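You operate a simulated robot arm through the tools that you are given. There is no shell and no other tool.

Carry out the task below with a simulated robot arm. There is one attempt and no reset: what you move stays moved.

JOB
Shut the open terminal cover, turn its knob to LOCK and seal it in the colour on the work slip.
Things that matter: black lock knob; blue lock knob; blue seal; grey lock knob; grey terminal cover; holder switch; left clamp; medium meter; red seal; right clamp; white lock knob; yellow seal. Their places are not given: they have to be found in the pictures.

The check looks at the end state, three seconds after you hand in, the way a careful person would. Anything else that was tipped, shoved, dropped, spilled or broken makes it a failure. Lids that push on must go on centred and level and be pressed home; caps that screw on are set level and turned clockwise until they are tight.

ROBOT AND FRAMES
A 7-joint arm with a three-finger gripper, fixed in place. Base frame: the origin is at the foot of the arm, x ahead of it, y to its left, z up; the work surface is at about z = 0.8. Readings come in m, degrees, newtons and seconds.
With the tool pointing down near the work surface it reaches from about 0.1 to 0.88 m from the base axis. Its first joint turns from -166.0 to 166.0 degrees. Payload 2.94 kg.
The tool frame sits at the grasp point between the pads (the TCP): z along the fingers, y along the line on which they close. The tips reach 0.03 m beyond it. Largest opening 0.132 m; the body of the gripper starts 0.107 m behind the TCP.
Orientation is that of the tool frame in the base frame, as a unit quaternion [x, y, z, w]. With the fingers straight down and closing along the base's y, the tool's x points along the base's -x, its y along +y and its z along -z.

CONTROLS
- The arm moves only by the tool apply_moves. Its argument "series" is a list of rows, each a list of 6 numbers: the shift along the tool's x, y, z in units of 30 mm (1.0 is 30 mm), then the turn, a rotation vector about the tool's x, y, z in units of 8 degrees (1.0 is 8 degrees). In form: [[x, y, z, rx, ry, rz], ...]. A call has 1 to 20 rows; each row shifts and turns the commanded pose from where the row before left it, along the tool's axes as they then stand. "grip" is the gripper command, from -1 (fully open) to 1 (shut), values between in proportion, set as the call begins (left out, the last holds). A call with a number of a shift or a turn outside -1 to 1 is refused whole. Each row takes 0.2 s and may step no farther than 0.05 m and 8.6 degrees from the row before; otherwise, or with a gripper value out of range, the whole call is refused. A pose out of reach is approached as far as the arm can. The call stops where the force on the tool passes 40 N (or 10 N more than at its start, if that is more) or the arm is blocked; 0.2 s more then pass. Each finger halts on what it meets, pressing with about 40 N; the grip force reading is that of the motor and also rises with nothing between the fingers. The clock runs only during rows and for 0.2 s after the last one: add rows that do not move to give the fingers time. It gives the time, the measured TCP pose, the force on the tool (base axes), the opening and the grip force at its end, in the units of the frame above (readings bear some noise), with the torque about the TCP (base axes, N m) and any sound that the robot's microphone picked up.
- Cameras (640 x 400 px; columns grow to the right, rows downward): "scene" is fixed at [0.0409, 0.4898, 1.5536]; the picture's right is [0.09, -1.00, 0.00], its down [-0.75, -0.07, -0.66] and it looks along [0.66, 0.06, -0.75] (base axes); focal length 314 px, centre (320, 200). "wrist" rides on the gripper at [0.072, 0.003, -0.144] in the tool frame; the picture's right is [-0.04, 1.00, 0.00], its down [-0.88, -0.04, -0.48] and it looks along [-0.48, -0.02, 0.88] (tool axes); focal length 256 px, centre (320, 200).
- capture(camera): a new picture of that camera. It takes no simulated time.
- move_column(by): slides the trunk up (or, below 0, down) by that many m; the arm rides with it, the base frame stays. It gives what a move gives, with no picture.
- measure_at(camera, pixels): for up to 12 pixels [column, row] of the newest picture of that camera ("zoom" is the newest enlarged one), the place [x, y, z] in the base frame of the surface seen there, good to about 0.003 m, but the place of the scene camera against the robot may be out by one fixed shift of up to 0.025 m in any direction. It takes no simulated time.
- inspect(camera, box): a new picture of the part [left, top, right, bottom] of that camera's present view, enlarged. It takes no simulated time.
- sign_off(): hands the job in; it is judged then, once.

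Unless the task says otherwise, let go and move clear before handing in.

The tools are called after ">>>" as name(argument=value, ...) on one line, values as JSON. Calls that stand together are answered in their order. apply_moves: Moves the arm, as the interface text tells. Its arguments: {"type":"object","properties":{"series":{"type":"array"},"grip":{"type":"number"}},"required":["series"]} The other tools are called the same way: move_column (by) slides the trunk up or down; capture (camera) takes a picture; measure_at (camera, pixels) gives the place of the surface under pixels of a picture; inspect (camera, box) takes an enlarged picture of a part of a camera's view; sign_off () hands the job in.

At the start:

```text
time: 0.0
ee_pos: [0.2845, 0.5192, 1.2345]
tool_rot: [0.0, 1.0, 0.0, 0.0]
wrist_force: [-0.3, -0.1, -0.1]
torque: [-0.02, -0.01, 0.01]
gripper_width: 0.132
grasp_force: 0.0
trunk travel left (down, up): [-0.275, 0.265]
```

scene: 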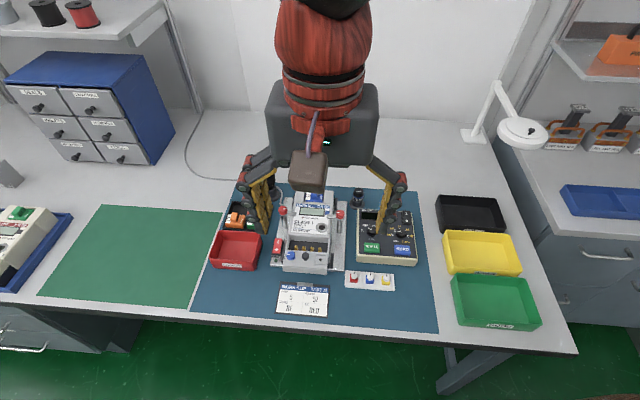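
wrist: 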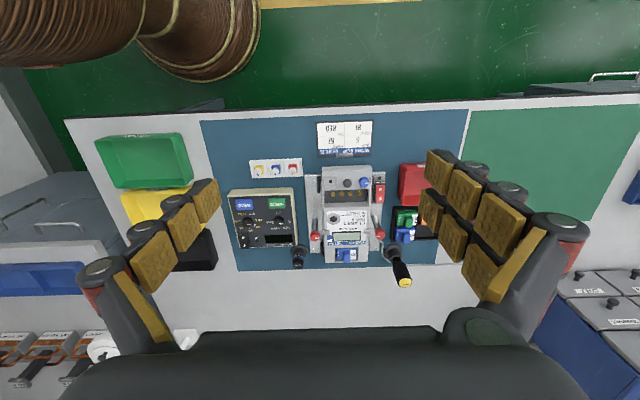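

The work area with the meter, slip and seals sits at about scene pixels (250-420, 180-310), with part of it hidden by the gripper. I'll enlarge that area in both cameras before moving.

>>> inspect(camera="scene", box=[200, 170, 440, 320])

>>> inspect(camera="wrist", box=[220, 110, 460, 280])

>>> inspect(camera="scene", box=[270, 275, 340, 320])

```text
2.67 times, centred on (320, 245) of scene
```

zoom: 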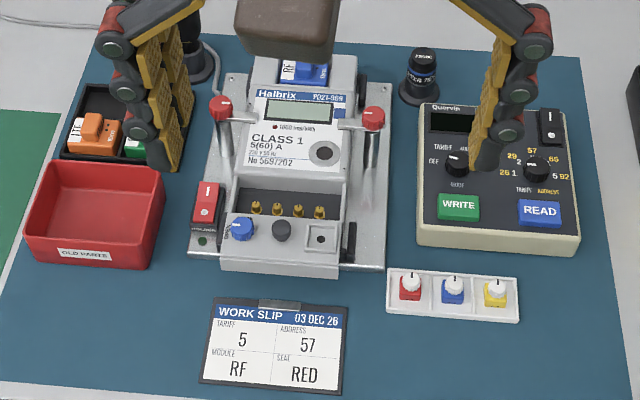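

```text
2.35 times, centred on (340, 195) of wrist
```

zoom: 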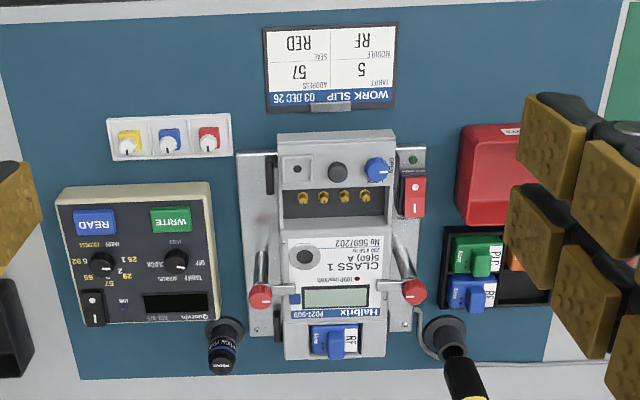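

```text
8.89 times, centred on (305, 298) of scene
```

zoom: 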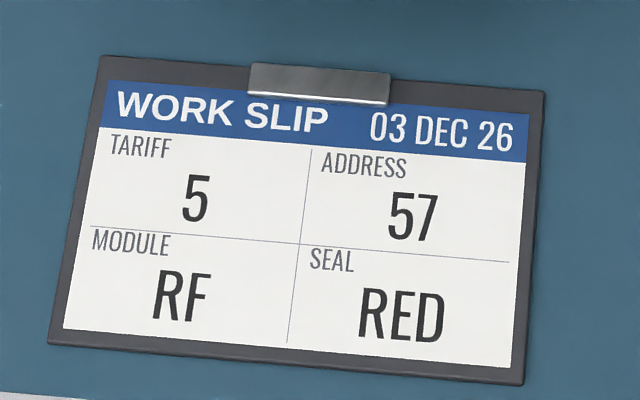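

The slip reads SEAL: RED. I need a closer look at the meter's terminal block, its knobs and the seal tray, around scene (280-330, 235-275) and (345-395, 270-292).

>>> inspect(camera="scene", box=[268, 228, 348, 278])

>>> inspect(camera="scene", box=[340, 265, 400, 300])

>>> inspect(camera="wrist", box=[308, 155, 393, 208])

>>> inspect(camera="scene", box=[268, 185, 358, 241])

```text
8.00 times, centred on (308, 253) of scene
```

zoom: 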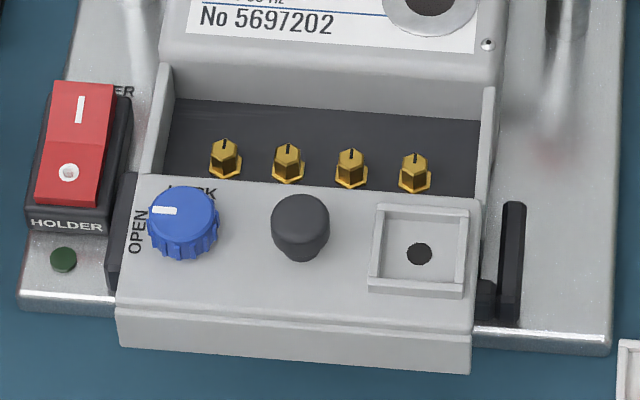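

```text
10.67 times, centred on (370, 282) of scene
```

zoom: 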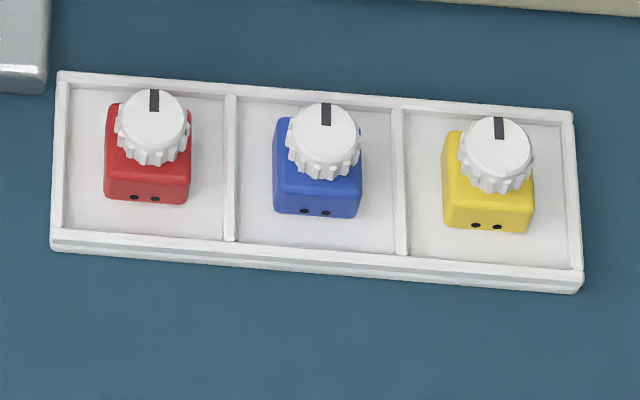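

```text
7.53 times, centred on (350, 182) of wrist
```

zoom: 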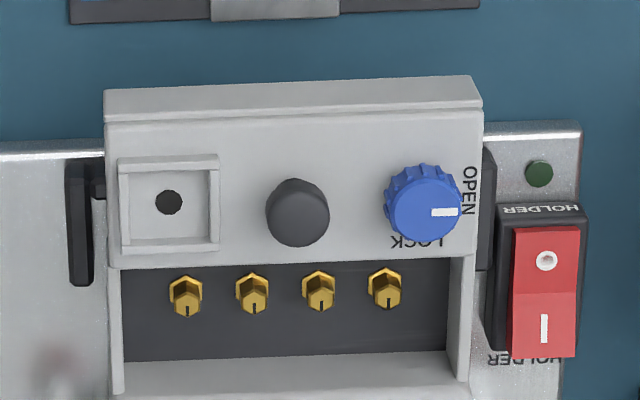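

```text
7.11 times, centred on (313, 213) of scene
```

zoom: 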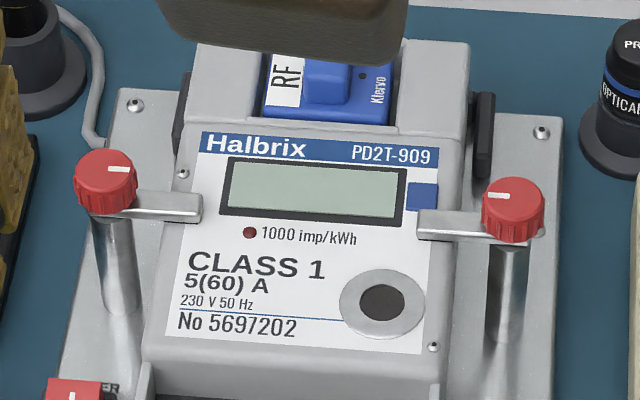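

The blue knob's pointer faces OPEN at zoom (160,210), and LOCK is a quarter turn clockwise. The cover is pulled back towards the scene camera, with its terminals exposed. I'll check the rest of the bench for other meters or lock knobs before committing.

>>> inspect(camera="scene", box=[0, 190, 120, 290])

>>> inspect(camera="scene", box=[540, 90, 640, 160])

>>> inspect(camera="scene", box=[345, 185, 425, 270])

>>> measure_at(camera="scene", pixels=[[354, 278], [291, 254], [305, 256], [320, 259], [312, 240], [310, 275], [300, 300], [283, 280]])

```text
4.00 times, centred on (60, 240) of scene
```

zoom: 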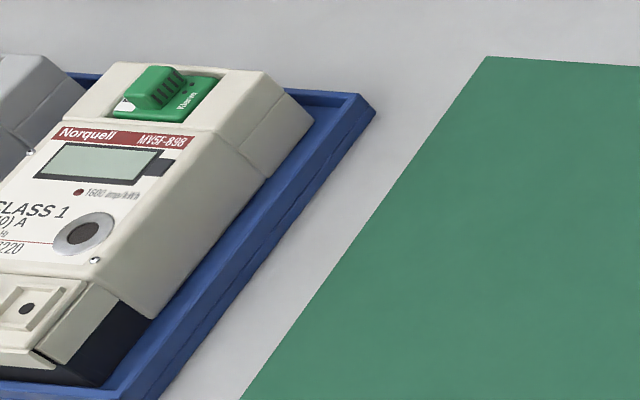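

```text
5.71 times, centred on (590, 125) of scene
```

zoom: 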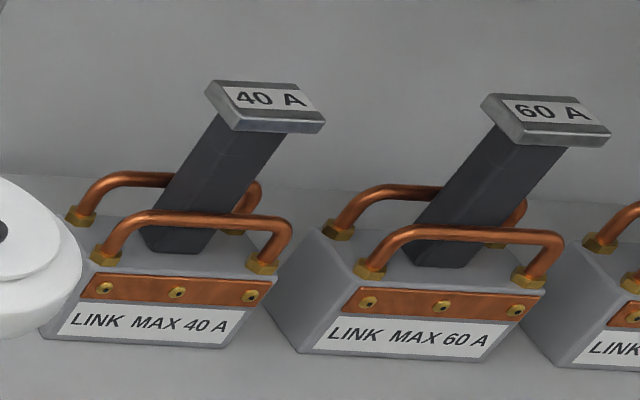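

```text
4.71 times, centred on (385, 228) of scene
```

zoom: 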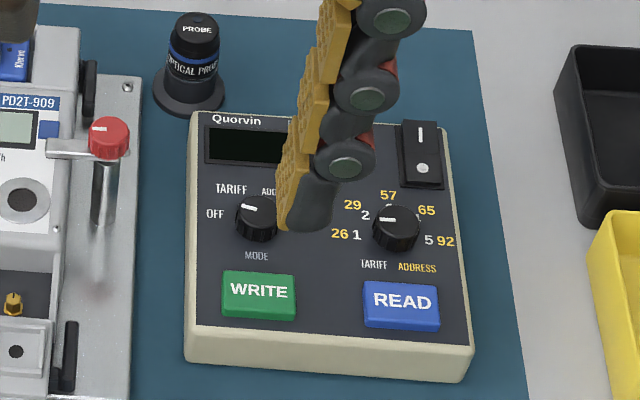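

```text
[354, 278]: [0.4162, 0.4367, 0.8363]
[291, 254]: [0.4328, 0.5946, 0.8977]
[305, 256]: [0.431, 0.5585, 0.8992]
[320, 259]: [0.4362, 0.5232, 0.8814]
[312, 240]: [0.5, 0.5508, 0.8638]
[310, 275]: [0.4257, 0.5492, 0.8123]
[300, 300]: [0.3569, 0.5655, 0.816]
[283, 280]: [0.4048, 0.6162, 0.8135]
```

Only the meter in the holder has an open cover; the other meter, at scene (30,230), is shut. The seal tray, cover knobs and seat are located roughly, so I'll lower the arm for a more accurate wrist view.

>>> apply_moves(series=[[-0.36, 0.143, 0.88, 0, 0, 0], [-0.36, 0.143, 0.88, 0, 0, 0], [-0.36, 0.143, 0.88, 0, 0, 0], [-0.36, 0.143, 0.88, 0, 0, 0], [-0.36, 0.143, 0.88, 0, 0, 0], [-0.36, 0.143, 0.88, 0, 0, 0]])

>>> capture(camera="wrist")

>>> capture(camera="scene")

```text
time: 1.4
ee_pos: [0.3475, 0.5437, 1.0763]
tool_rot: [0.0, 1.0, 0.0, 0.0]
wrist_force: [0.7, -0.8, 0.4]
torque: [0.0, 0.0, -0.02]
gripper_width: 0.1318
grasp_force: 0.0
trunk travel left (down, up): [-0.275, 0.265]
```

```text
taken
```

wrist: 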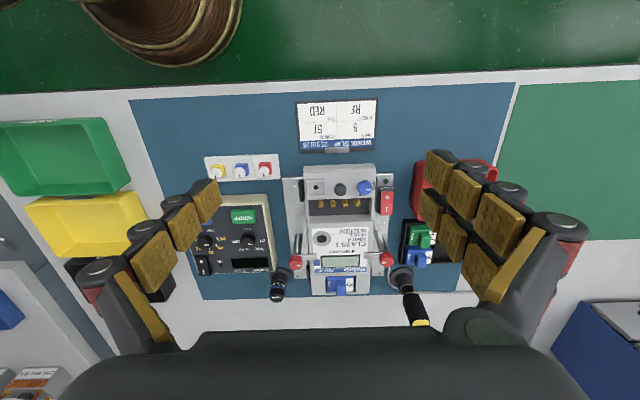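

```text
taken
```

scene: 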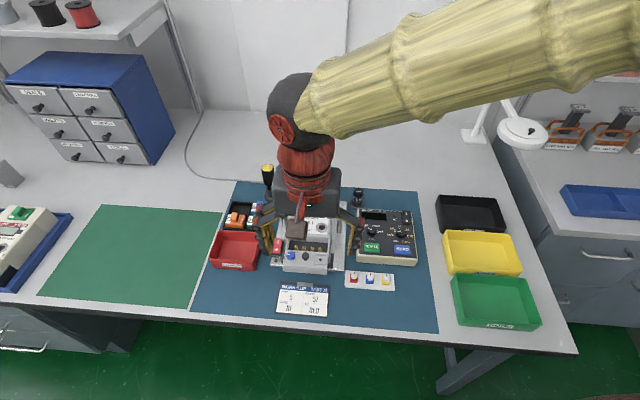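

The wrist view now shows the cover at about (340,185), with the blue knob at (364,187) and the red seal at (265,170). I'll enlarge it and measure there, since the wrist camera carries no fixed shift.

>>> inspect(camera="wrist", box=[276, 150, 404, 230])

>>> measure_at(camera="wrist", pixels=[[364, 187], [340, 189], [316, 187], [340, 205], [340, 175], [340, 222], [265, 168], [266, 175], [241, 170], [295, 261], [386, 259], [387, 205]])

>>> measure_at(camera="scene", pixels=[[354, 277], [371, 279], [388, 281], [291, 255], [320, 257], [320, 262]])

```text
5.00 times, centred on (340, 190) of wrist
```

zoom: 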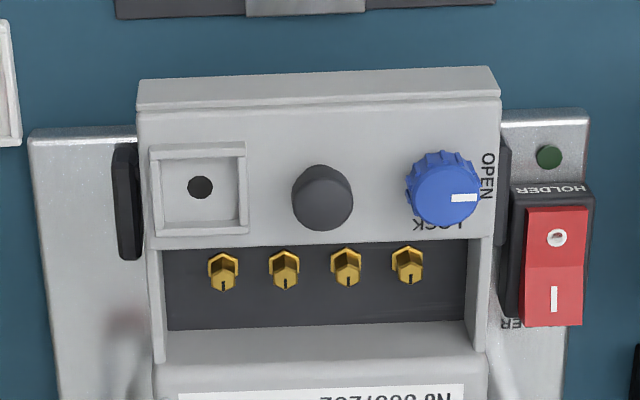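

```text
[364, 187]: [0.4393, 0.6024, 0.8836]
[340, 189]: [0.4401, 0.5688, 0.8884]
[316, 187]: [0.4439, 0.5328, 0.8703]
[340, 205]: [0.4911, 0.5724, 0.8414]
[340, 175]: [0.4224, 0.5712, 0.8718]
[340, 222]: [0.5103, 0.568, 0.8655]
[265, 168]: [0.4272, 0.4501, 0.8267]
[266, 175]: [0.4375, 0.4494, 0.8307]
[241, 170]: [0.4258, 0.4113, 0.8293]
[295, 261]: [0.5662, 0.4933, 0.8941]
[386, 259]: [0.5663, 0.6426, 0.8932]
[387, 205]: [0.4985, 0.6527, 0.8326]
```

```text
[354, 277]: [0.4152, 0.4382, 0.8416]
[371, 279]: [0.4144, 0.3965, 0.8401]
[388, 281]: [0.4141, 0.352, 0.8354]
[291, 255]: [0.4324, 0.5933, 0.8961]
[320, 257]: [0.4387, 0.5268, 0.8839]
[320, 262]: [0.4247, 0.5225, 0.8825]
```

Wrist readings put the blue knob at (0.439, 0.602, 0.884) and the handle at (0.440, 0.569, 0.888), with the cover top at z≈0.870. I'll measure the cover's outline and knob rims in the enlarged picture.

>>> measure_at(camera="zoom", pixels=[[145, 92], [490, 80], [145, 118], [495, 105], [250, 235], [480, 232], [322, 195], [297, 205], [350, 205], [445, 195], [412, 195], [478, 195]])

>>> measure_at(camera="zoom", pixels=[[200, 187], [165, 225], [240, 225], [240, 150], [160, 150], [175, 165], [320, 300], [320, 345], [465, 300], [478, 300], [322, 90], [322, 60]])

```text
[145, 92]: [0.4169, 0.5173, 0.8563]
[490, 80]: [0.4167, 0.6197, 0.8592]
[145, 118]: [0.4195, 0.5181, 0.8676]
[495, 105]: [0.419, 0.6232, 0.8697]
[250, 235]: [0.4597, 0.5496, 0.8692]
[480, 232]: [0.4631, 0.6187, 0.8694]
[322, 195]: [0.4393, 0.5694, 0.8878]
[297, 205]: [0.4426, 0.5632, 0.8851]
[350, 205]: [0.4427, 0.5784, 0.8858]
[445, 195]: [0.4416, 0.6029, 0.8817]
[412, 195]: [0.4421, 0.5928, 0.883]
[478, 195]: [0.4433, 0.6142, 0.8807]
```

```text
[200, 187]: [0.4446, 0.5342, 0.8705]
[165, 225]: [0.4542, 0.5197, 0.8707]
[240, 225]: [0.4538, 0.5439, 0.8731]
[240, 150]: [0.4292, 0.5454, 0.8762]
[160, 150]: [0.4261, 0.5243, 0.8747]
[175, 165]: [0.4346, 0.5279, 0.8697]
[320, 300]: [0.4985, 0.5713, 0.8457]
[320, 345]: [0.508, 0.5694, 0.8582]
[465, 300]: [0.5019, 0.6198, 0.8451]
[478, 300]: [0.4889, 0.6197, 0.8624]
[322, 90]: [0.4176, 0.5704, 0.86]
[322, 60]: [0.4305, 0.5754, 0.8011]
```

The cover spans x 0.417–0.463, y 0.517–0.624 with its top at z 0.869, and needs about 45 mm of +x travel to meet the body at x≈0.508. I'll close the fingers and lower them in front of the cover's middle, then push its front face.

>>> apply_moves(series=[[0, 0.15, 0.5, 0, 0, 0], [0, 0.15, 0.5, 0, 0, 0], [0, 0.15, 0.5, 0, 0, 0], [0, 0.15, 0.5, 0, 0, 0], [0, 0.15, 0.5, 0, 0, 0], [0, 0.15, 0.5, 0, 0, 0], [0, 0, 0.5, 0, 0, 0], [0, 0, 0.5, 0, 0, 0], [0, 0, 0.5, 0, 0, 0]], grip=1)

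>>> capture(camera="wrist")

```text
time: 3.4
ee_pos: [0.3487, 0.5716, 0.9419]
tool_rot: [0.001, 1.0, 0.0, -0.001]
wrist_force: [-0.3, -0.3, 0.0]
torque: [0.01, -0.01, -0.02]
gripper_width: 0.0001
grasp_force: 12.4
trunk travel left (down, up): [-0.275, 0.265]
```

```text
taken
```

wrist: 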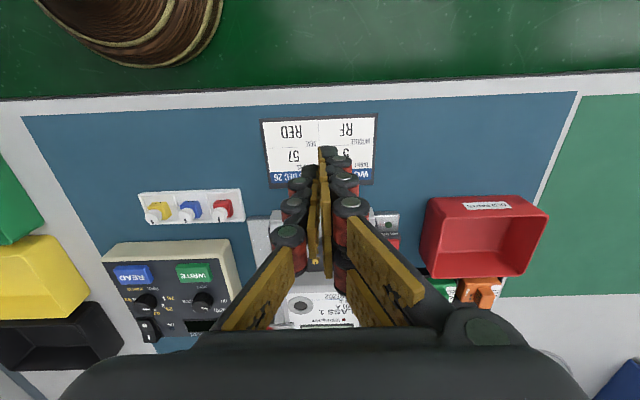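

The fingers are closed at (0.349, 0.572, 0.942), in line with the cover's middle. I'll lower to z≈0.884, then advance to just short of the face.

>>> apply_moves(series=[[0, -0.03, 0.65, 0, 0, 0], [0, 0, 0.65, 0, 0, 0], [0, 0, 0.64, 0, 0, 0], [-0.5, 0, 0, 0, 0, 0], [-0.5, 0, 0, 0, 0, 0], [-0.3, 0, 0, 0, 0, 0]])

>>> inspect(camera="scene", box=[240, 210, 370, 290])

```text
time: 4.8
ee_pos: [0.3879, 0.5727, 0.8813]
tool_rot: [-0.001, 1.0, 0.0, 0.0]
wrist_force: [-0.5, 0.2, -0.6]
torque: [0.0, 0.0, -0.01]
gripper_width: 0.0002
grasp_force: 28.7
trunk travel left (down, up): [-0.275, 0.265]
```

```text
4.92 times, centred on (305, 250) of scene
```

zoom: 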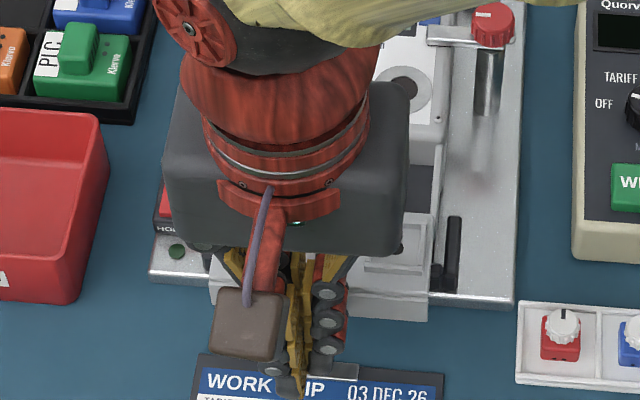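

The fingertips are clear in front of the cover at x≈0.388. I'll push forward in small steps and watch the force.

>>> apply_moves(series=[[-0.25, 0, 0, 0, 0, 0], [-0.25, 0, 0, 0, 0, 0], [-0.25, 0, 0, 0, 0, 0], [-0.2, 0, 0, 0, 0, 0], [-0.2, 0, 0, 0, 0, 0]])

>>> inspect(camera="scene", box=[240, 210, 370, 290])

```text
time: 6.0
ee_pos: [0.4231, 0.5704, 0.8836]
tool_rot: [-0.001, 1.0, 0.0, 0.0]
wrist_force: [-0.1, 0.6, 0.1]
torque: [-0.01, 0.03, -0.01]
gripper_width: 0.0
grasp_force: 28.9
trunk travel left (down, up): [-0.275, 0.265]
```

```text
4.92 times, centred on (305, 250) of scene
```

zoom: 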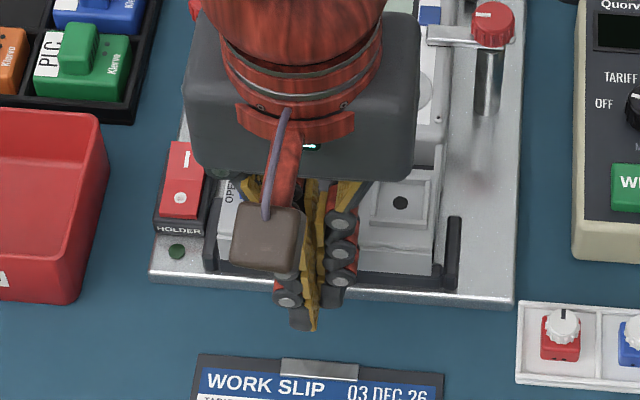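

The cover moved with the fingers: its edge went from zoom (400,315) to (400,270), and there is no resistance yet. I'll keep pushing until it meets a stop.

>>> apply_moves(series=[[-0.2, 0, 0, 0, 0, 0], [-0.2, 0, 0, 0, 0, 0], [-0.2, 0, 0, 0, 0, 0]])

>>> inspect(camera="scene", box=[240, 210, 370, 290])

```text
time: 6.8
ee_pos: [0.4406, 0.5715, 0.8834]
tool_rot: [0.0, 1.0, 0.0, 0.0]
wrist_force: [0.5, -0.1, 0.4]
torque: [-0.02, 0.0, -0.01]
gripper_width: 0.0
grasp_force: 28.7
trunk travel left (down, up): [-0.275, 0.265]
```

```text
4.92 times, centred on (305, 250) of scene
```

zoom: 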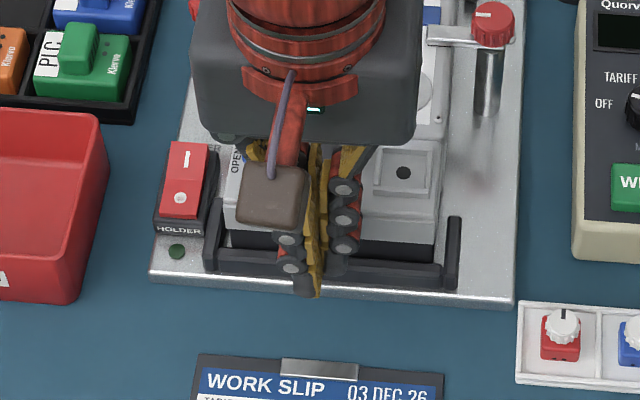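

The cover now nearly meets the meter body, with the dark holder rail visible in front of it at zoom (390,250). I'll continue with small steps until the force rises.

>>> apply_moves(series=[[-0.12, 0, 0, 0, 0, 0], [-0.12, 0, 0, 0, 0, 0], [-0.12, 0, 0, 0, 0, 0], [-0.12, 0, 0, 0, 0, 0]])

>>> inspect(camera="scene", box=[240, 210, 370, 290])

```text
time: 7.7
ee_pos: [0.4443, 0.5694, 0.8835]
tool_rot: [0.0, 1.0, -0.001, -0.004]
wrist_force: [-29.3, 8.0, 10.3]
torque: [0.14, 0.27, 0.27]
gripper_width: 0.0
grasp_force: 28.9
trunk travel left (down, up): [-0.275, 0.265]
stopped in row 4: the force on the tool passed its limit at 45 N (the readings are from after the stop); the commanded pose is now the measured one
```

```text
4.92 times, centred on (305, 250) of scene
```

zoom: 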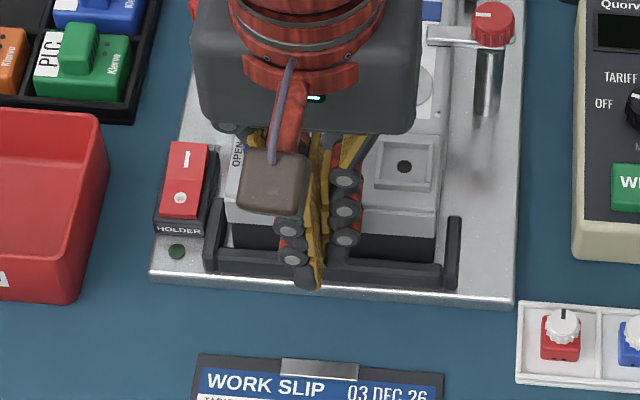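

The push met a hard stop (45 N at x=0.444), so the cover looks shut. I'll back off, raise and open the fingers, and look.

>>> apply_moves(series=[[0.3, 0, 0, 0, 0, 0], [0.7, 0, 0, 0, 0, 0], [1, 0, -0.5, 0, 0, 0], [0.5, 0, -1, 0, 0, 0], [0.5, 0, -1, 0, 0, 0], [0.5, 0, -1, 0, 0, 0], [0, 0, -1, 0, 0, 0]])

>>> apply_moves(series=[[0, 0, 0, 0, 0, 0], [0, 0, 0, 0, 0, 0], [0, 0, 0, 0, 0, 0], [0, 0, 0, 0, 0, 0], [0, 0, 0, 0, 0, 0], [0, 0, 0, 0, 0, 0], [0, 0, 0, 0, 0, 0]], grip=-1)

>>> inspect(camera="wrist", box=[240, 130, 432, 250])

>>> inspect(camera="scene", box=[268, 228, 348, 278])

```text
time: 9.3
ee_pos: [0.3449, 0.5701, 1.018]
tool_rot: [0.0, 1.0, -0.002, -0.003]
wrist_force: [-0.1, 1.3, -0.1]
torque: [0.0, 0.02, -0.03]
gripper_width: 0.0
grasp_force: 29.1
trunk travel left (down, up): [-0.275, 0.265]
```

```text
time: 10.9
ee_pos: [0.345, 0.5702, 1.0178]
tool_rot: [0.0, 1.0, -0.002, -0.003]
wrist_force: [0.8, 0.0, 0.4]
torque: [0.01, -0.04, -0.01]
gripper_width: 0.114
grasp_force: 0.0
trunk travel left (down, up): [-0.275, 0.265]
```

```text
3.33 times, centred on (336, 190) of wrist
```

zoom: 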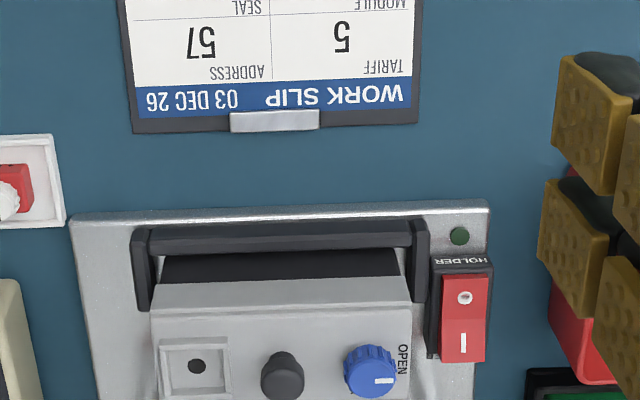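

```text
8.00 times, centred on (308, 253) of scene
```

zoom: 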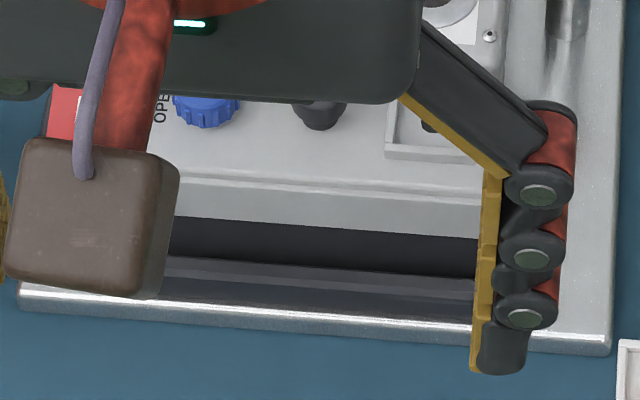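

The cover has slid in. I'll enlarge lower in the wrist view to check that no gap is left to the meter body, and measure the knobs' new places.

>>> inspect(camera="wrist", box=[264, 190, 392, 270])

```text
5.00 times, centred on (328, 230) of wrist
```

zoom: 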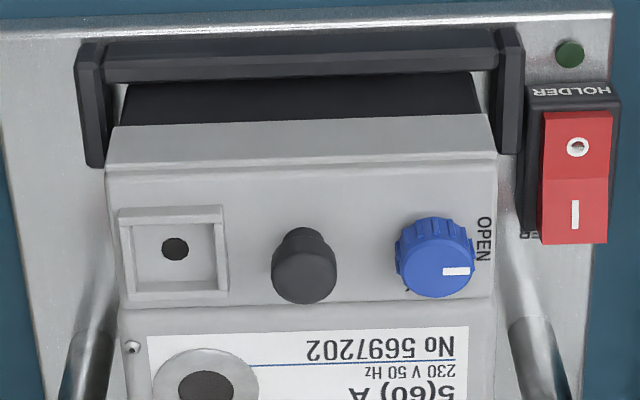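

The cover now butts against the meter body along zoom row 305 with no terminals visible, so it is shut. Next I'll measure the knob, handle and seat.

>>> measure_at(camera="zoom", pixels=[[435, 260], [398, 265], [474, 265], [435, 293], [456, 271], [440, 222], [304, 278], [304, 250], [304, 300], [175, 249], [300, 185], [490, 180]])

>>> measure_at(camera="zoom", pixels=[[125, 215], [219, 213], [126, 295], [224, 291], [140, 230], [208, 230], [140, 278], [210, 278], [300, 330], [440, 350], [300, 150], [280, 60]])

```text
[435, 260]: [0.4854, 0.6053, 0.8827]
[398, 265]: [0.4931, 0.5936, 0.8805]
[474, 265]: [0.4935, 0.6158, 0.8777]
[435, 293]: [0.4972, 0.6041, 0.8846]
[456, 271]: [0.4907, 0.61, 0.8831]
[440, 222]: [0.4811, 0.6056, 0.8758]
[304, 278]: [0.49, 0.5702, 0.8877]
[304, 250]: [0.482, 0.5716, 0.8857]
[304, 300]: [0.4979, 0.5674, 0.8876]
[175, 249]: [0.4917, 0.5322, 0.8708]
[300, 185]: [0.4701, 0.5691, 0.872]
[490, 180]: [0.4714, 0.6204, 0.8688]
```

```text
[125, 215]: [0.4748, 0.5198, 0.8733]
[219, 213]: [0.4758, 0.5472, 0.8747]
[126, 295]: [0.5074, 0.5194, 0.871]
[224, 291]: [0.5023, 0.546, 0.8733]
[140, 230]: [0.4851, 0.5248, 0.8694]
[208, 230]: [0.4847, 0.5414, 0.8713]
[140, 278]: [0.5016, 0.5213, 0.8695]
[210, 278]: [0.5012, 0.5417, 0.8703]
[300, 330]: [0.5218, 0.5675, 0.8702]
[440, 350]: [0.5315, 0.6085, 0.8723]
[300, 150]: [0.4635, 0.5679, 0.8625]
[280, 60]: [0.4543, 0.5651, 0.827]
```

The blue knob is centred near (0.4905, 0.604), and its top is at z≈0.883. The handle is 34 mm away, so I'll grip the knob on a diagonal (+45° to +135° tool turn) to keep the fingers clear of it. First I'll test that rotation range in the air above the knob.

>>> apply_moves(series=[[-0.81, 0.19, 0, 0, 0, 0], [-0.81, 0.19, 0, 0, 0, 0], [-0.81, 0.19, 0, 0, 0, 0], [-0.81, 0.19, 0, 0, 0, 0], [-0.81, 0.19, 0, 0, 0, 0], [-0.8, 0.18, 0, 0, 0, 0]], grip=-0.3)

>>> apply_moves(series=[[0, 0, 0, 0, 0, 1], [0, 0, 0, 0, 0, 1], [0, 0, 0, 0, 0, 1], [0, 0, 0, 0, 0, 1], [0, 0, 0, 0, 0, 1], [0, 0, 0, 0, 0, 1], [0, 0, 0, 0, 0, 1], [0, 0, 0, 0, 0, 1], [0, 0, 0, 0, 0, 1], [0, 0, 0, 0, 0, 1], [0, 0, 0, 0, 0, 1], [0, 0, 0, 0, 0, 1], [0, 0, 0, 0, 0, 1], [0, 0, 0, 0, 0, 1], [0, 0, 0, 0, 0, 1], [0, 0, 0, 0, 0, 1], [0, 0, 0, 0, 0, 1]])

>>> capture(camera="wrist")

>>> capture(camera="scene")

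```text
time: 12.3
ee_pos: [0.4913, 0.6025, 1.0152]
tool_rot: [0.0, 1.0, -0.003, -0.003]
wrist_force: [0.4, -0.4, 0.0]
torque: [0.03, 0.02, 0.0]
gripper_width: 0.0857
grasp_force: 0.0
trunk travel left (down, up): [-0.275, 0.265]
```

```text
time: 15.9
ee_pos: [0.5296, 0.5625, 1.0089]
tool_rot: [0.899, 0.436, -0.017, -0.035]
wrist_force: [1.9, -0.4, 0.1]
torque: [0.05, 0.19, 0.0]
gripper_width: 0.0858
grasp_force: 0.5
out of reach, approached as far as the arm can: row 16, 17
trunk travel left (down, up): [-0.275, 0.265]
```

```text
taken
```

wrist: 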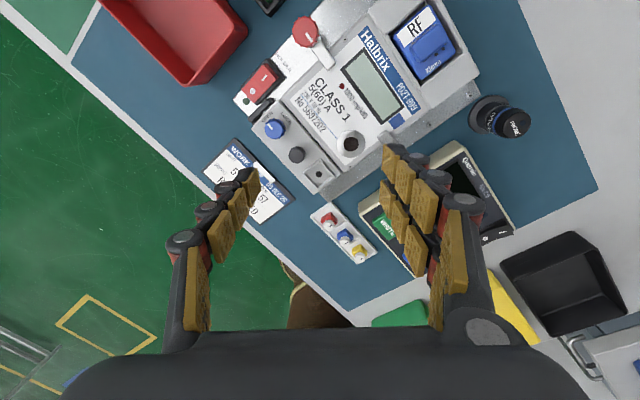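

```text
taken
```

scene: 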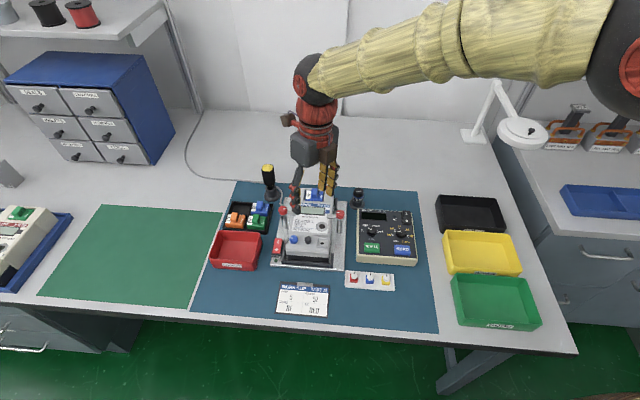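

Rotation runs out of reach at about +125°, so I'll use the equivalent −135° to −45° range. I'll rotate back, then on to −135°.

>>> apply_moves(series=[[0, 0, 0, 0, 0, -1], [0, 0, 0, 0, 0, -1], [0, 0, 0, 0, 0, -1], [0, 0, 0, 0, 0, -1], [0, 0, 0, 0, 0, -1], [0, 0, 0, 0, 0, -1], [0, 0, 0, 0, 0, -1], [0, 0, 0, 0, 0, -1], [0, 0, 0, 0, 0, -1], [0, 0, 0, 0, 0, -1], [0, 0, 0, 0, 0, -1], [0, 0, 0, 0, 0, -1], [0, 0, 0, 0, 0, -1], [0, 0, 0, 0, 0, -1], [0, 0, 0, 0, 0, -1], [0, 0, 0, 0, 0, -1], [0, 0, 0, 0, 0, -1]])

>>> apply_moves(series=[[0, 0, 0, 0, 0, -1], [0, 0, 0, 0, 0, -1], [0, 0, 0, 0, 0, -1], [0, 0, 0, 0, 0, -1], [0, 0, 0, 0, 0, -1], [0, 0, 0, 0, 0, -1], [0, 0, 0, 0, 0, -1], [0, 0, 0, 0, 0, -1], [0, 0, 0, 0, 0, -1], [0, 0, 0, 0, 0, -1], [0, 0, 0, 0, 0, -1], [0, 0, 0, 0, 0, -1], [0, 0, 0, 0, 0, -1], [0, 0, 0, 0, 0, -1], [0, 0, 0, 0, 0, -1], [0, 0, 0, 0, 0, -1], [0, 0, 0, 0, 0, -0.875]])

>>> capture(camera="wrist")

>>> capture(camera="scene")

```text
time: 19.5
ee_pos: [0.5295, 0.563, 1.0124]
tool_rot: [-0.07, 0.997, 0.027, -0.027]
wrist_force: [-0.1, 0.1, -0.7]
torque: [0.01, 0.02, -0.01]
gripper_width: 0.0857
grasp_force: 0.1
trunk travel left (down, up): [-0.275, 0.265]
```

```text
time: 23.1
ee_pos: [0.5282, 0.563, 1.0101]
tool_rot: [0.948, -0.316, -0.035, -0.014]
wrist_force: [-0.1, -0.2, -1.0]
torque: [-0.02, -0.04, 0.0]
gripper_width: 0.086
grasp_force: 0.0
trunk travel left (down, up): [-0.275, 0.265]
```

```text
taken
```

wrist: 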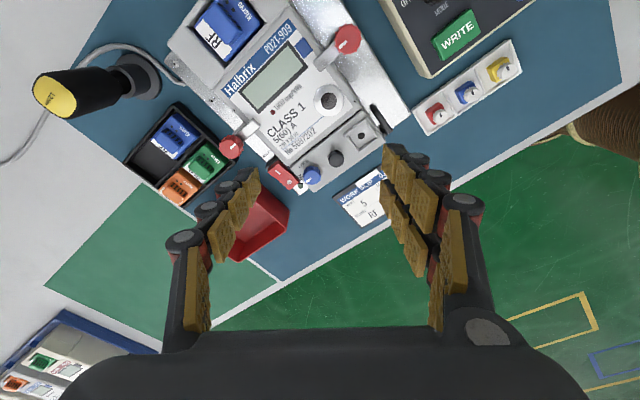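

```text
taken
```

scene: 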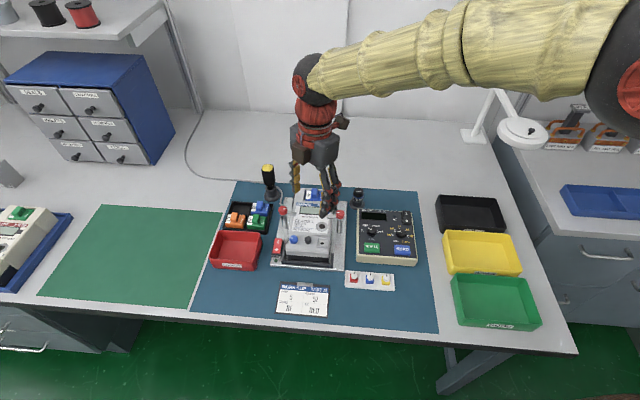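

The reach limit left a small tilt (quaternion [0.948, −0.316, −0.035, −0.014]) and moved the TCP to (0.528, 0.563). I'll correct the orientation to exactly −135° level and go back above the blue knob.

>>> apply_moves(series=[[0, 0, 0, 0, 0.27, 0.51], [0, 0, 0, 0, 0.27, 0.51], [-0.6, -0.026, 0, 0, 0, 0], [-0.6, -0.026, 0, 0, 0, 0], [-0.65, -0.026, 0, 0, 0, 0], [0, 0, 0, 0, 0, 0]], grip=-0.35)

>>> capture(camera="wrist")

```text
time: 24.5
ee_pos: [0.49, 0.6033, 1.0117]
tool_rot: [0.923, -0.384, 0.0, 0.0]
wrist_force: [-0.1, -0.2, -0.1]
torque: [-0.03, 0.01, -0.02]
gripper_width: 0.0892
grasp_force: 0.1
trunk travel left (down, up): [-0.275, 0.265]
```

```text
taken
```

wrist: 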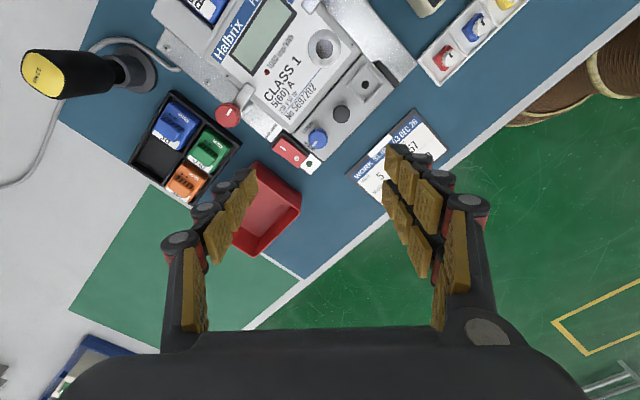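

The tool is now level at −135°, above the knob at (0.490, 0.603). The blue knob appears at wrist (317,138), so I'll enlarge it and re-measure its centre.

>>> inspect(camera="wrist", box=[270, 90, 398, 170])

```text
5.00 times, centred on (334, 130) of wrist
```

zoom: 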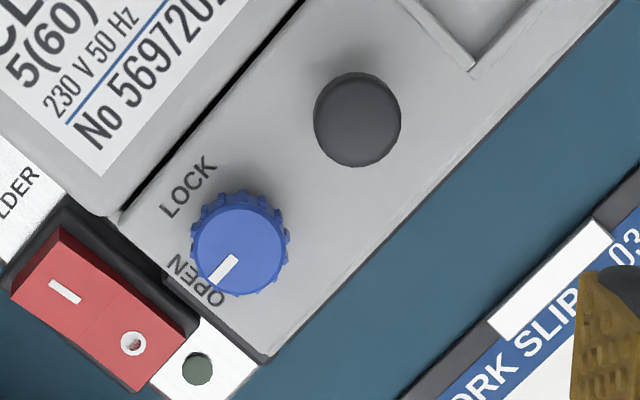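

A thin dark seam is visible between cover and meter at zoom (200,110). I'll measure on both sides of it and across the knob.

>>> measure_at(camera="zoom", pixels=[[238, 248], [197, 250], [282, 245], [238, 208], [238, 288], [222, 270], [357, 118], [318, 118], [400, 118], [357, 80], [215, 115], [190, 110]])

>>> inspect(camera="scene", box=[268, 228, 348, 278])

```text
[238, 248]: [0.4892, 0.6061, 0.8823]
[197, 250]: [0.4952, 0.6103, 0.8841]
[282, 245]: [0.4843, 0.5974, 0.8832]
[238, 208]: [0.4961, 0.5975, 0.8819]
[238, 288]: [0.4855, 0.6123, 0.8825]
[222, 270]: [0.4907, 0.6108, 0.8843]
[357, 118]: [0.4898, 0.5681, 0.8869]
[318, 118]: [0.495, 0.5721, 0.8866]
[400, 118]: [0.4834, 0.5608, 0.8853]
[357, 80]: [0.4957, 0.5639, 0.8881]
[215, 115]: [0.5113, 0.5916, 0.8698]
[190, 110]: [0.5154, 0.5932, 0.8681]
```

```text
8.00 times, centred on (308, 253) of scene
```

zoom: 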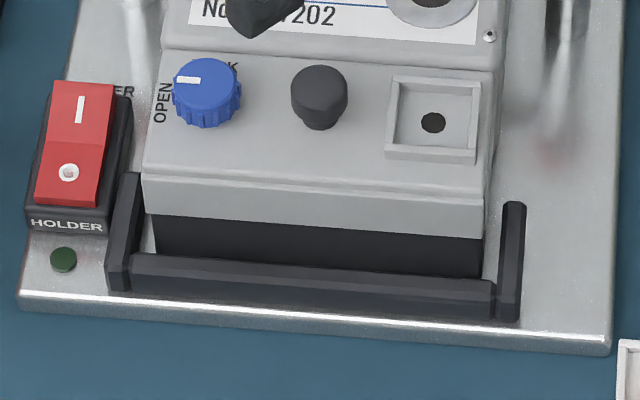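

The cover's front edge looks evenly home, and the knob is centred at about (0.490, 0.6045) with its top at z≈0.883. I'll narrow the opening to about 45 mm and lower around the knob, with the tips just above the cover.

>>> apply_moves(series=[[-0.03, -0.03, 0, 0, 0, 0], [0, 0, 0, 0, 0, 0], [0, 0, 0, 0, 0, 0], [0, 0, 0.9, 0, 0, 0], [0, 0, 0.9, 0, 0, 0], [0, 0, 0.6, 0, 0, 0], [0, 0, 0.5, 0, 0, 0], [0, 0, 0.3, 0, 0, 0], [0, 0, 0, 0, 0, 0]], grip=0.318)

>>> capture(camera="wrist")

>>> inspect(camera="scene", box=[240, 210, 370, 290])

```text
time: 26.5
ee_pos: [0.4906, 0.6062, 0.9171]
tool_rot: [0.923, -0.384, 0.0, -0.001]
wrist_force: [0.4, 0.6, 4.1]
torque: [-0.13, 0.03, -0.01]
gripper_width: 0.0453
grasp_force: 0.2
trunk travel left (down, up): [-0.275, 0.265]
```

```text
taken
```

wrist: 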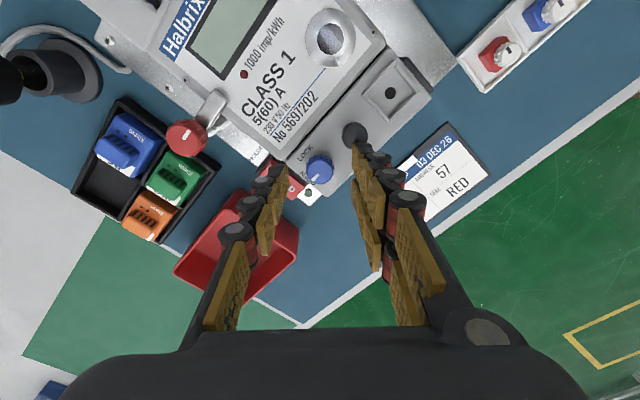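

```text
4.92 times, centred on (305, 250) of scene
```

zoom: 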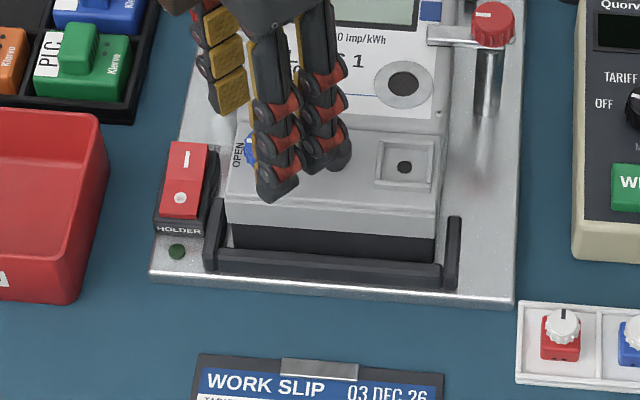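

There is a 4 N upward force and the descent ended slightly high: a fingertip is resting on the black handle (scene zoom (335,155)). The pictures show that the tool's +y side carries two fingers side by side, and that pair came down over the handle. I'll raise straight up and study the gripper before choosing another approach.

>>> apply_moves(series=[[0, 0, -0.5, 0, 0, 0], [0, 0, -1, 0, 0, 0], [0, 0, -1, 0, 0, 0], [0, 0, -1, 0, 0, 0]])

>>> inspect(camera="wrist", box=[160, 120, 480, 320])

>>> inspect(camera="scene", box=[260, 130, 372, 270])

```text
time: 27.5
ee_pos: [0.4896, 0.6064, 1.0218]
tool_rot: [0.923, -0.384, 0.001, 0.001]
wrist_force: [0.4, -0.7, -0.5]
torque: [0.01, 0.0, 0.0]
gripper_width: 0.0452
grasp_force: 0.0
trunk travel left (down, up): [-0.275, 0.265]
```

```text
2.00 times, centred on (320, 220) of wrist
```

zoom: 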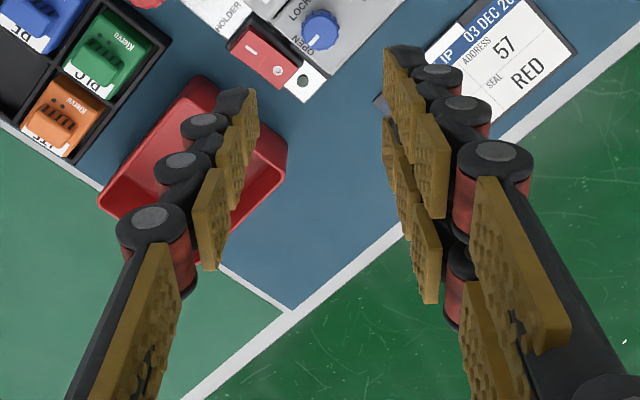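

```text
2.86 times, centred on (316, 200) of scene
```

zoom: 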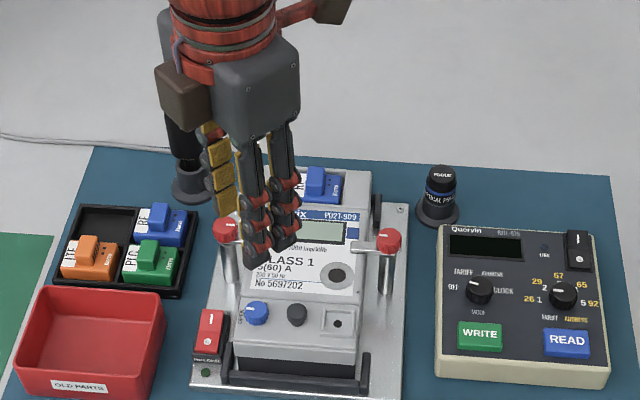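

The gripper has three fingers: a pair on the +y side and one on the −y side. I'll measure the fingertips from the wrist camera to get their real geometry.

>>> inspect(camera="wrist", box=[240, 130, 400, 230])

>>> capture(camera="wrist")

```text
4.00 times, centred on (320, 180) of wrist
```

zoom: 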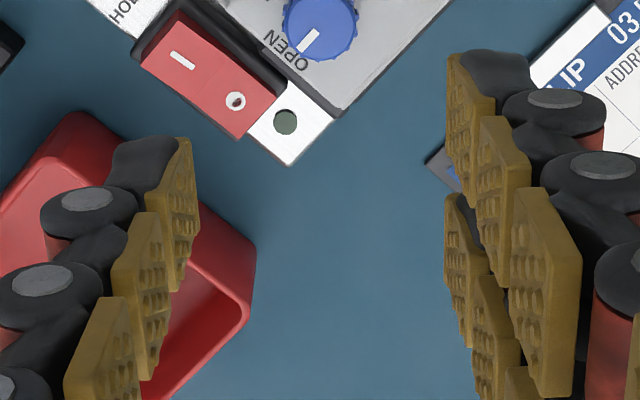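

```text
taken
```

wrist: 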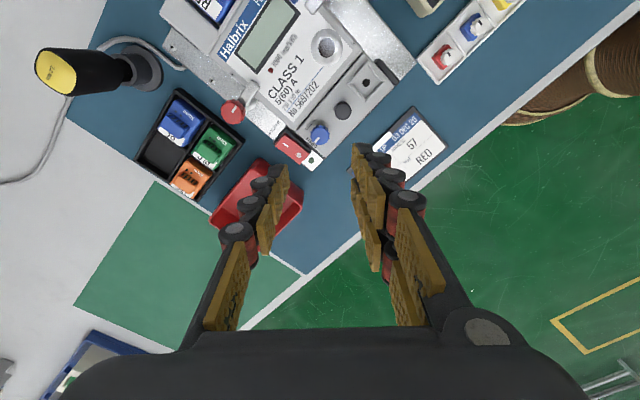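

>>> measure_at(camera="zoom", pixels=[[455, 70], [490, 60], [523, 70], [450, 180], [450, 205], [456, 330], [187, 145], [183, 280], [130, 150], [145, 225], [90, 200], [555, 100]])

```text
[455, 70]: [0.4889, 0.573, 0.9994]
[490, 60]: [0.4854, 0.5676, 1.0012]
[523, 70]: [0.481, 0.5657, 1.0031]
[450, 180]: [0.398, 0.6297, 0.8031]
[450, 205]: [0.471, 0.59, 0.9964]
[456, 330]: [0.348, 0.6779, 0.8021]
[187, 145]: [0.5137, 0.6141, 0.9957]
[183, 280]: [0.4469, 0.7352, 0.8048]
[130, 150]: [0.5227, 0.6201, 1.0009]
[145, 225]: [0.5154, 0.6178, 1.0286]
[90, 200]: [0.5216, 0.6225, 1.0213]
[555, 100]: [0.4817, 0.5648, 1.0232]
```

Measured relative to the TCP, the pair sits about ±12 mm along tool x (outer extent ±22 mm) and the single finger is centred, each roughly 12 mm thick. To stay clear of the handle I'll turn the knob in two 45° bites, with the pair always away from the handle: first tool angle −90° to −45°, then +45° to +90°. Now I'll rotate to −90°, narrow the grip and lower to just above the knob.

>>> apply_moves(series=[[0, 0, 0, 0, 0, 0.9375], [0, 0, 0, 0, 0, 0.9375], [0, 0, 0, 0, 0, 0.9375], [0, 0, 0, 0, 0, 0.9375], [0, 0, 0, 0, 0, 0.9375], [0, 0, 0, 0, 0, 0.9375], [0.063, -0.013, 0.6, 0, 0, 0], [0, 0, 0.9, 0, 0, 0], [0, 0, 0.9, 0, 0, 0], [0, 0, 0.6, 0, 0, 0], [0, 0, 0, 0, 0, 0], [0, 0, 0, 0, 0, 0]], grip=0.485)

>>> capture(camera="wrist")

>>> inspect(camera="scene", box=[260, 200, 356, 260])

```text
time: 30.1
ee_pos: [0.4896, 0.601, 0.9316]
tool_rot: [-0.705, 0.709, 0.0, 0.0]
wrist_force: [0.1, 0.6, -0.6]
torque: [-0.01, 0.03, -0.01]
gripper_width: 0.034
grasp_force: 0.0
trunk travel left (down, up): [-0.275, 0.265]
```

```text
taken
```

wrist: 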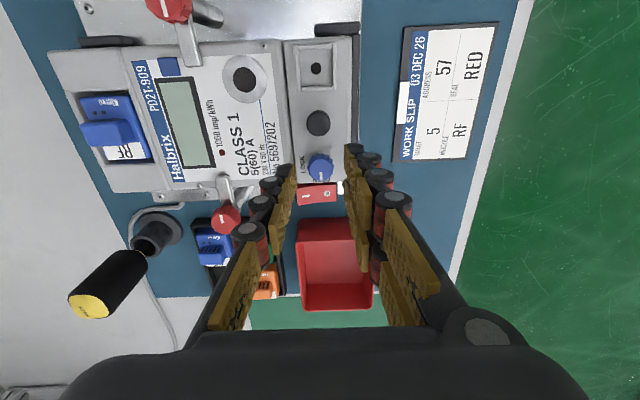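

```text
6.67 times, centred on (308, 230) of scene
```

zoom: 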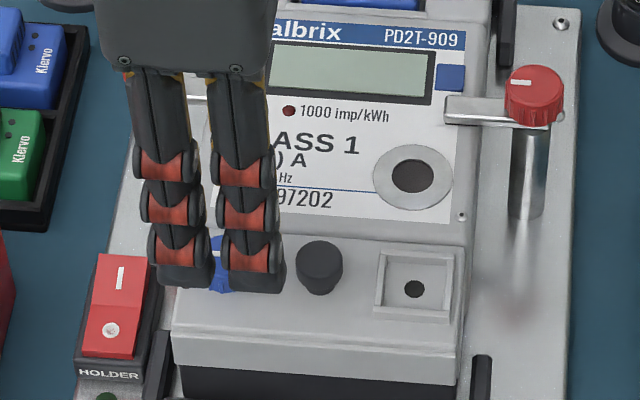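

The scene zoom shows the finger pair straddling the blue knob (gap at (216,262)), with the right finger clear of the handle. I'll verify the knob centre from the wrist before the final descent.

>>> inspect(camera="wrist", box=[272, 110, 368, 200])

>>> measure_at(camera="wrist", pixels=[[320, 167], [308, 167], [332, 167], [320, 157], [320, 176], [318, 123], [306, 123], [330, 123], [318, 112], [225, 217], [232, 190], [300, 160]])

```text
4.44 times, centred on (320, 155) of wrist
```

zoom: 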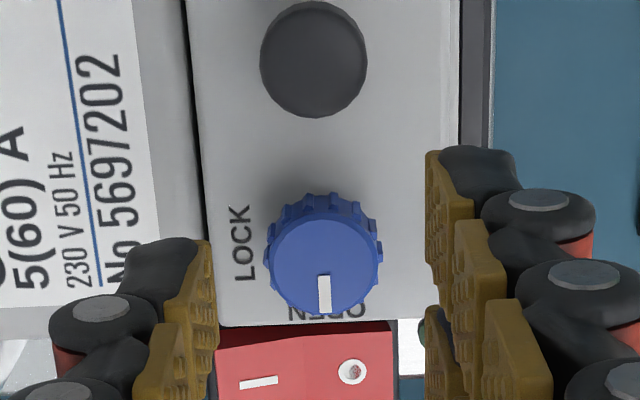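

```text
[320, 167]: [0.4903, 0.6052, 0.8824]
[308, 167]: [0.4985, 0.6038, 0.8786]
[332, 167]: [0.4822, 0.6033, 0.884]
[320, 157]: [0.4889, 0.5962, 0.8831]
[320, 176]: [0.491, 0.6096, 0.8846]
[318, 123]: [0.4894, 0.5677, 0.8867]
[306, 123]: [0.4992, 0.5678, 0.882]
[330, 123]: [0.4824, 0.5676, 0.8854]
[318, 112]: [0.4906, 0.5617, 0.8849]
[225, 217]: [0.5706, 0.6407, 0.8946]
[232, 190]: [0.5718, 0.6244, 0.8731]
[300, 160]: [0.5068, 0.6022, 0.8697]
```

The knob centre is confirmed at (0.490, 0.604), so I'll shift 3 mm in +y, descend to z≈0.905 and close on the knob.

>>> apply_moves(series=[[-0.1, 0, 0, 0, 0, 0], [0, 0, 0.3, 0, 0, 0], [0, 0, 0.3, 0, 0, 0], [0, 0, 0.28, 0, 0, 0], [0, 0, 0, 0, 0, 0]])

>>> inspect(camera="scene", box=[260, 200, 356, 260])

>>> inspect(camera="wrist", box=[272, 110, 368, 200])

```text
time: 31.3
ee_pos: [0.4894, 0.6068, 0.904]
tool_rot: [-0.706, 0.708, 0.0, 0.0]
wrist_force: [0.1, 0.8, -0.7]
torque: [0.03, 0.01, 0.02]
gripper_width: 0.0339
grasp_force: 0.1
trunk travel left (down, up): [-0.275, 0.265]
```

```text
6.67 times, centred on (308, 230) of scene
```

zoom: 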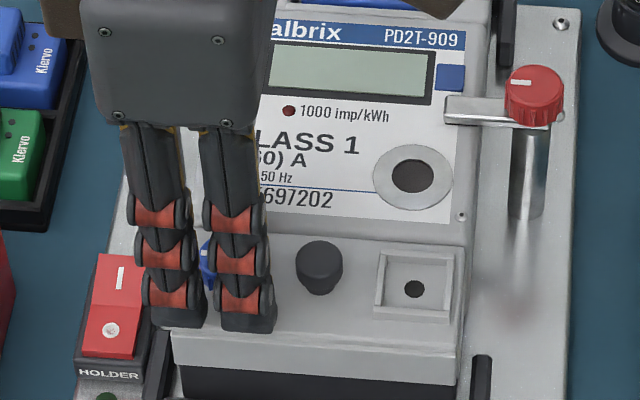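

```text
4.44 times, centred on (320, 155) of wrist
```

zoom: 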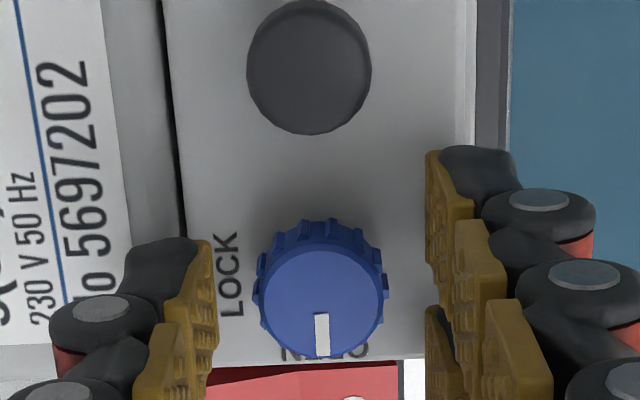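

The knob is centred between the fingers in the wrist zoom at (320,300), and the tips are just above the cover with no contact force. I'll close on it.

>>> apply_moves(series=[[0, 0, 0, 0, 0, 0], [0, 0, 0, 0, 0, 0], [0, 0, 0, 0, 0, 0]], grip=1)

>>> inspect(camera="wrist", box=[272, 110, 368, 200])

```text
time: 32.1
ee_pos: [0.4897, 0.6063, 0.9049]
tool_rot: [-0.706, 0.708, 0.0, 0.0]
wrist_force: [-0.5, -0.2, 0.6]
torque: [-0.07, -0.07, -0.05]
gripper_width: 0.0182
grasp_force: 32.8
trunk travel left (down, up): [-0.275, 0.265]
```

```text
4.44 times, centred on (320, 155) of wrist
```

zoom: 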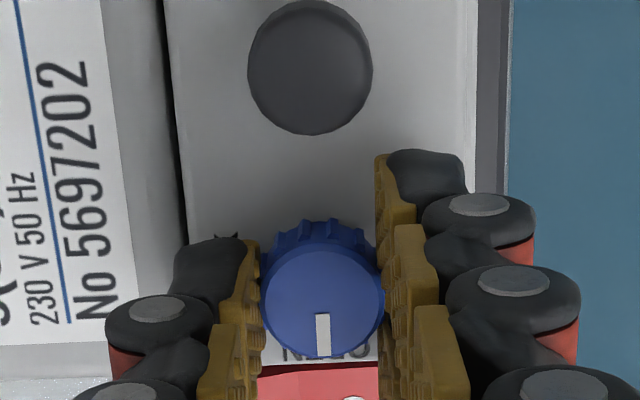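

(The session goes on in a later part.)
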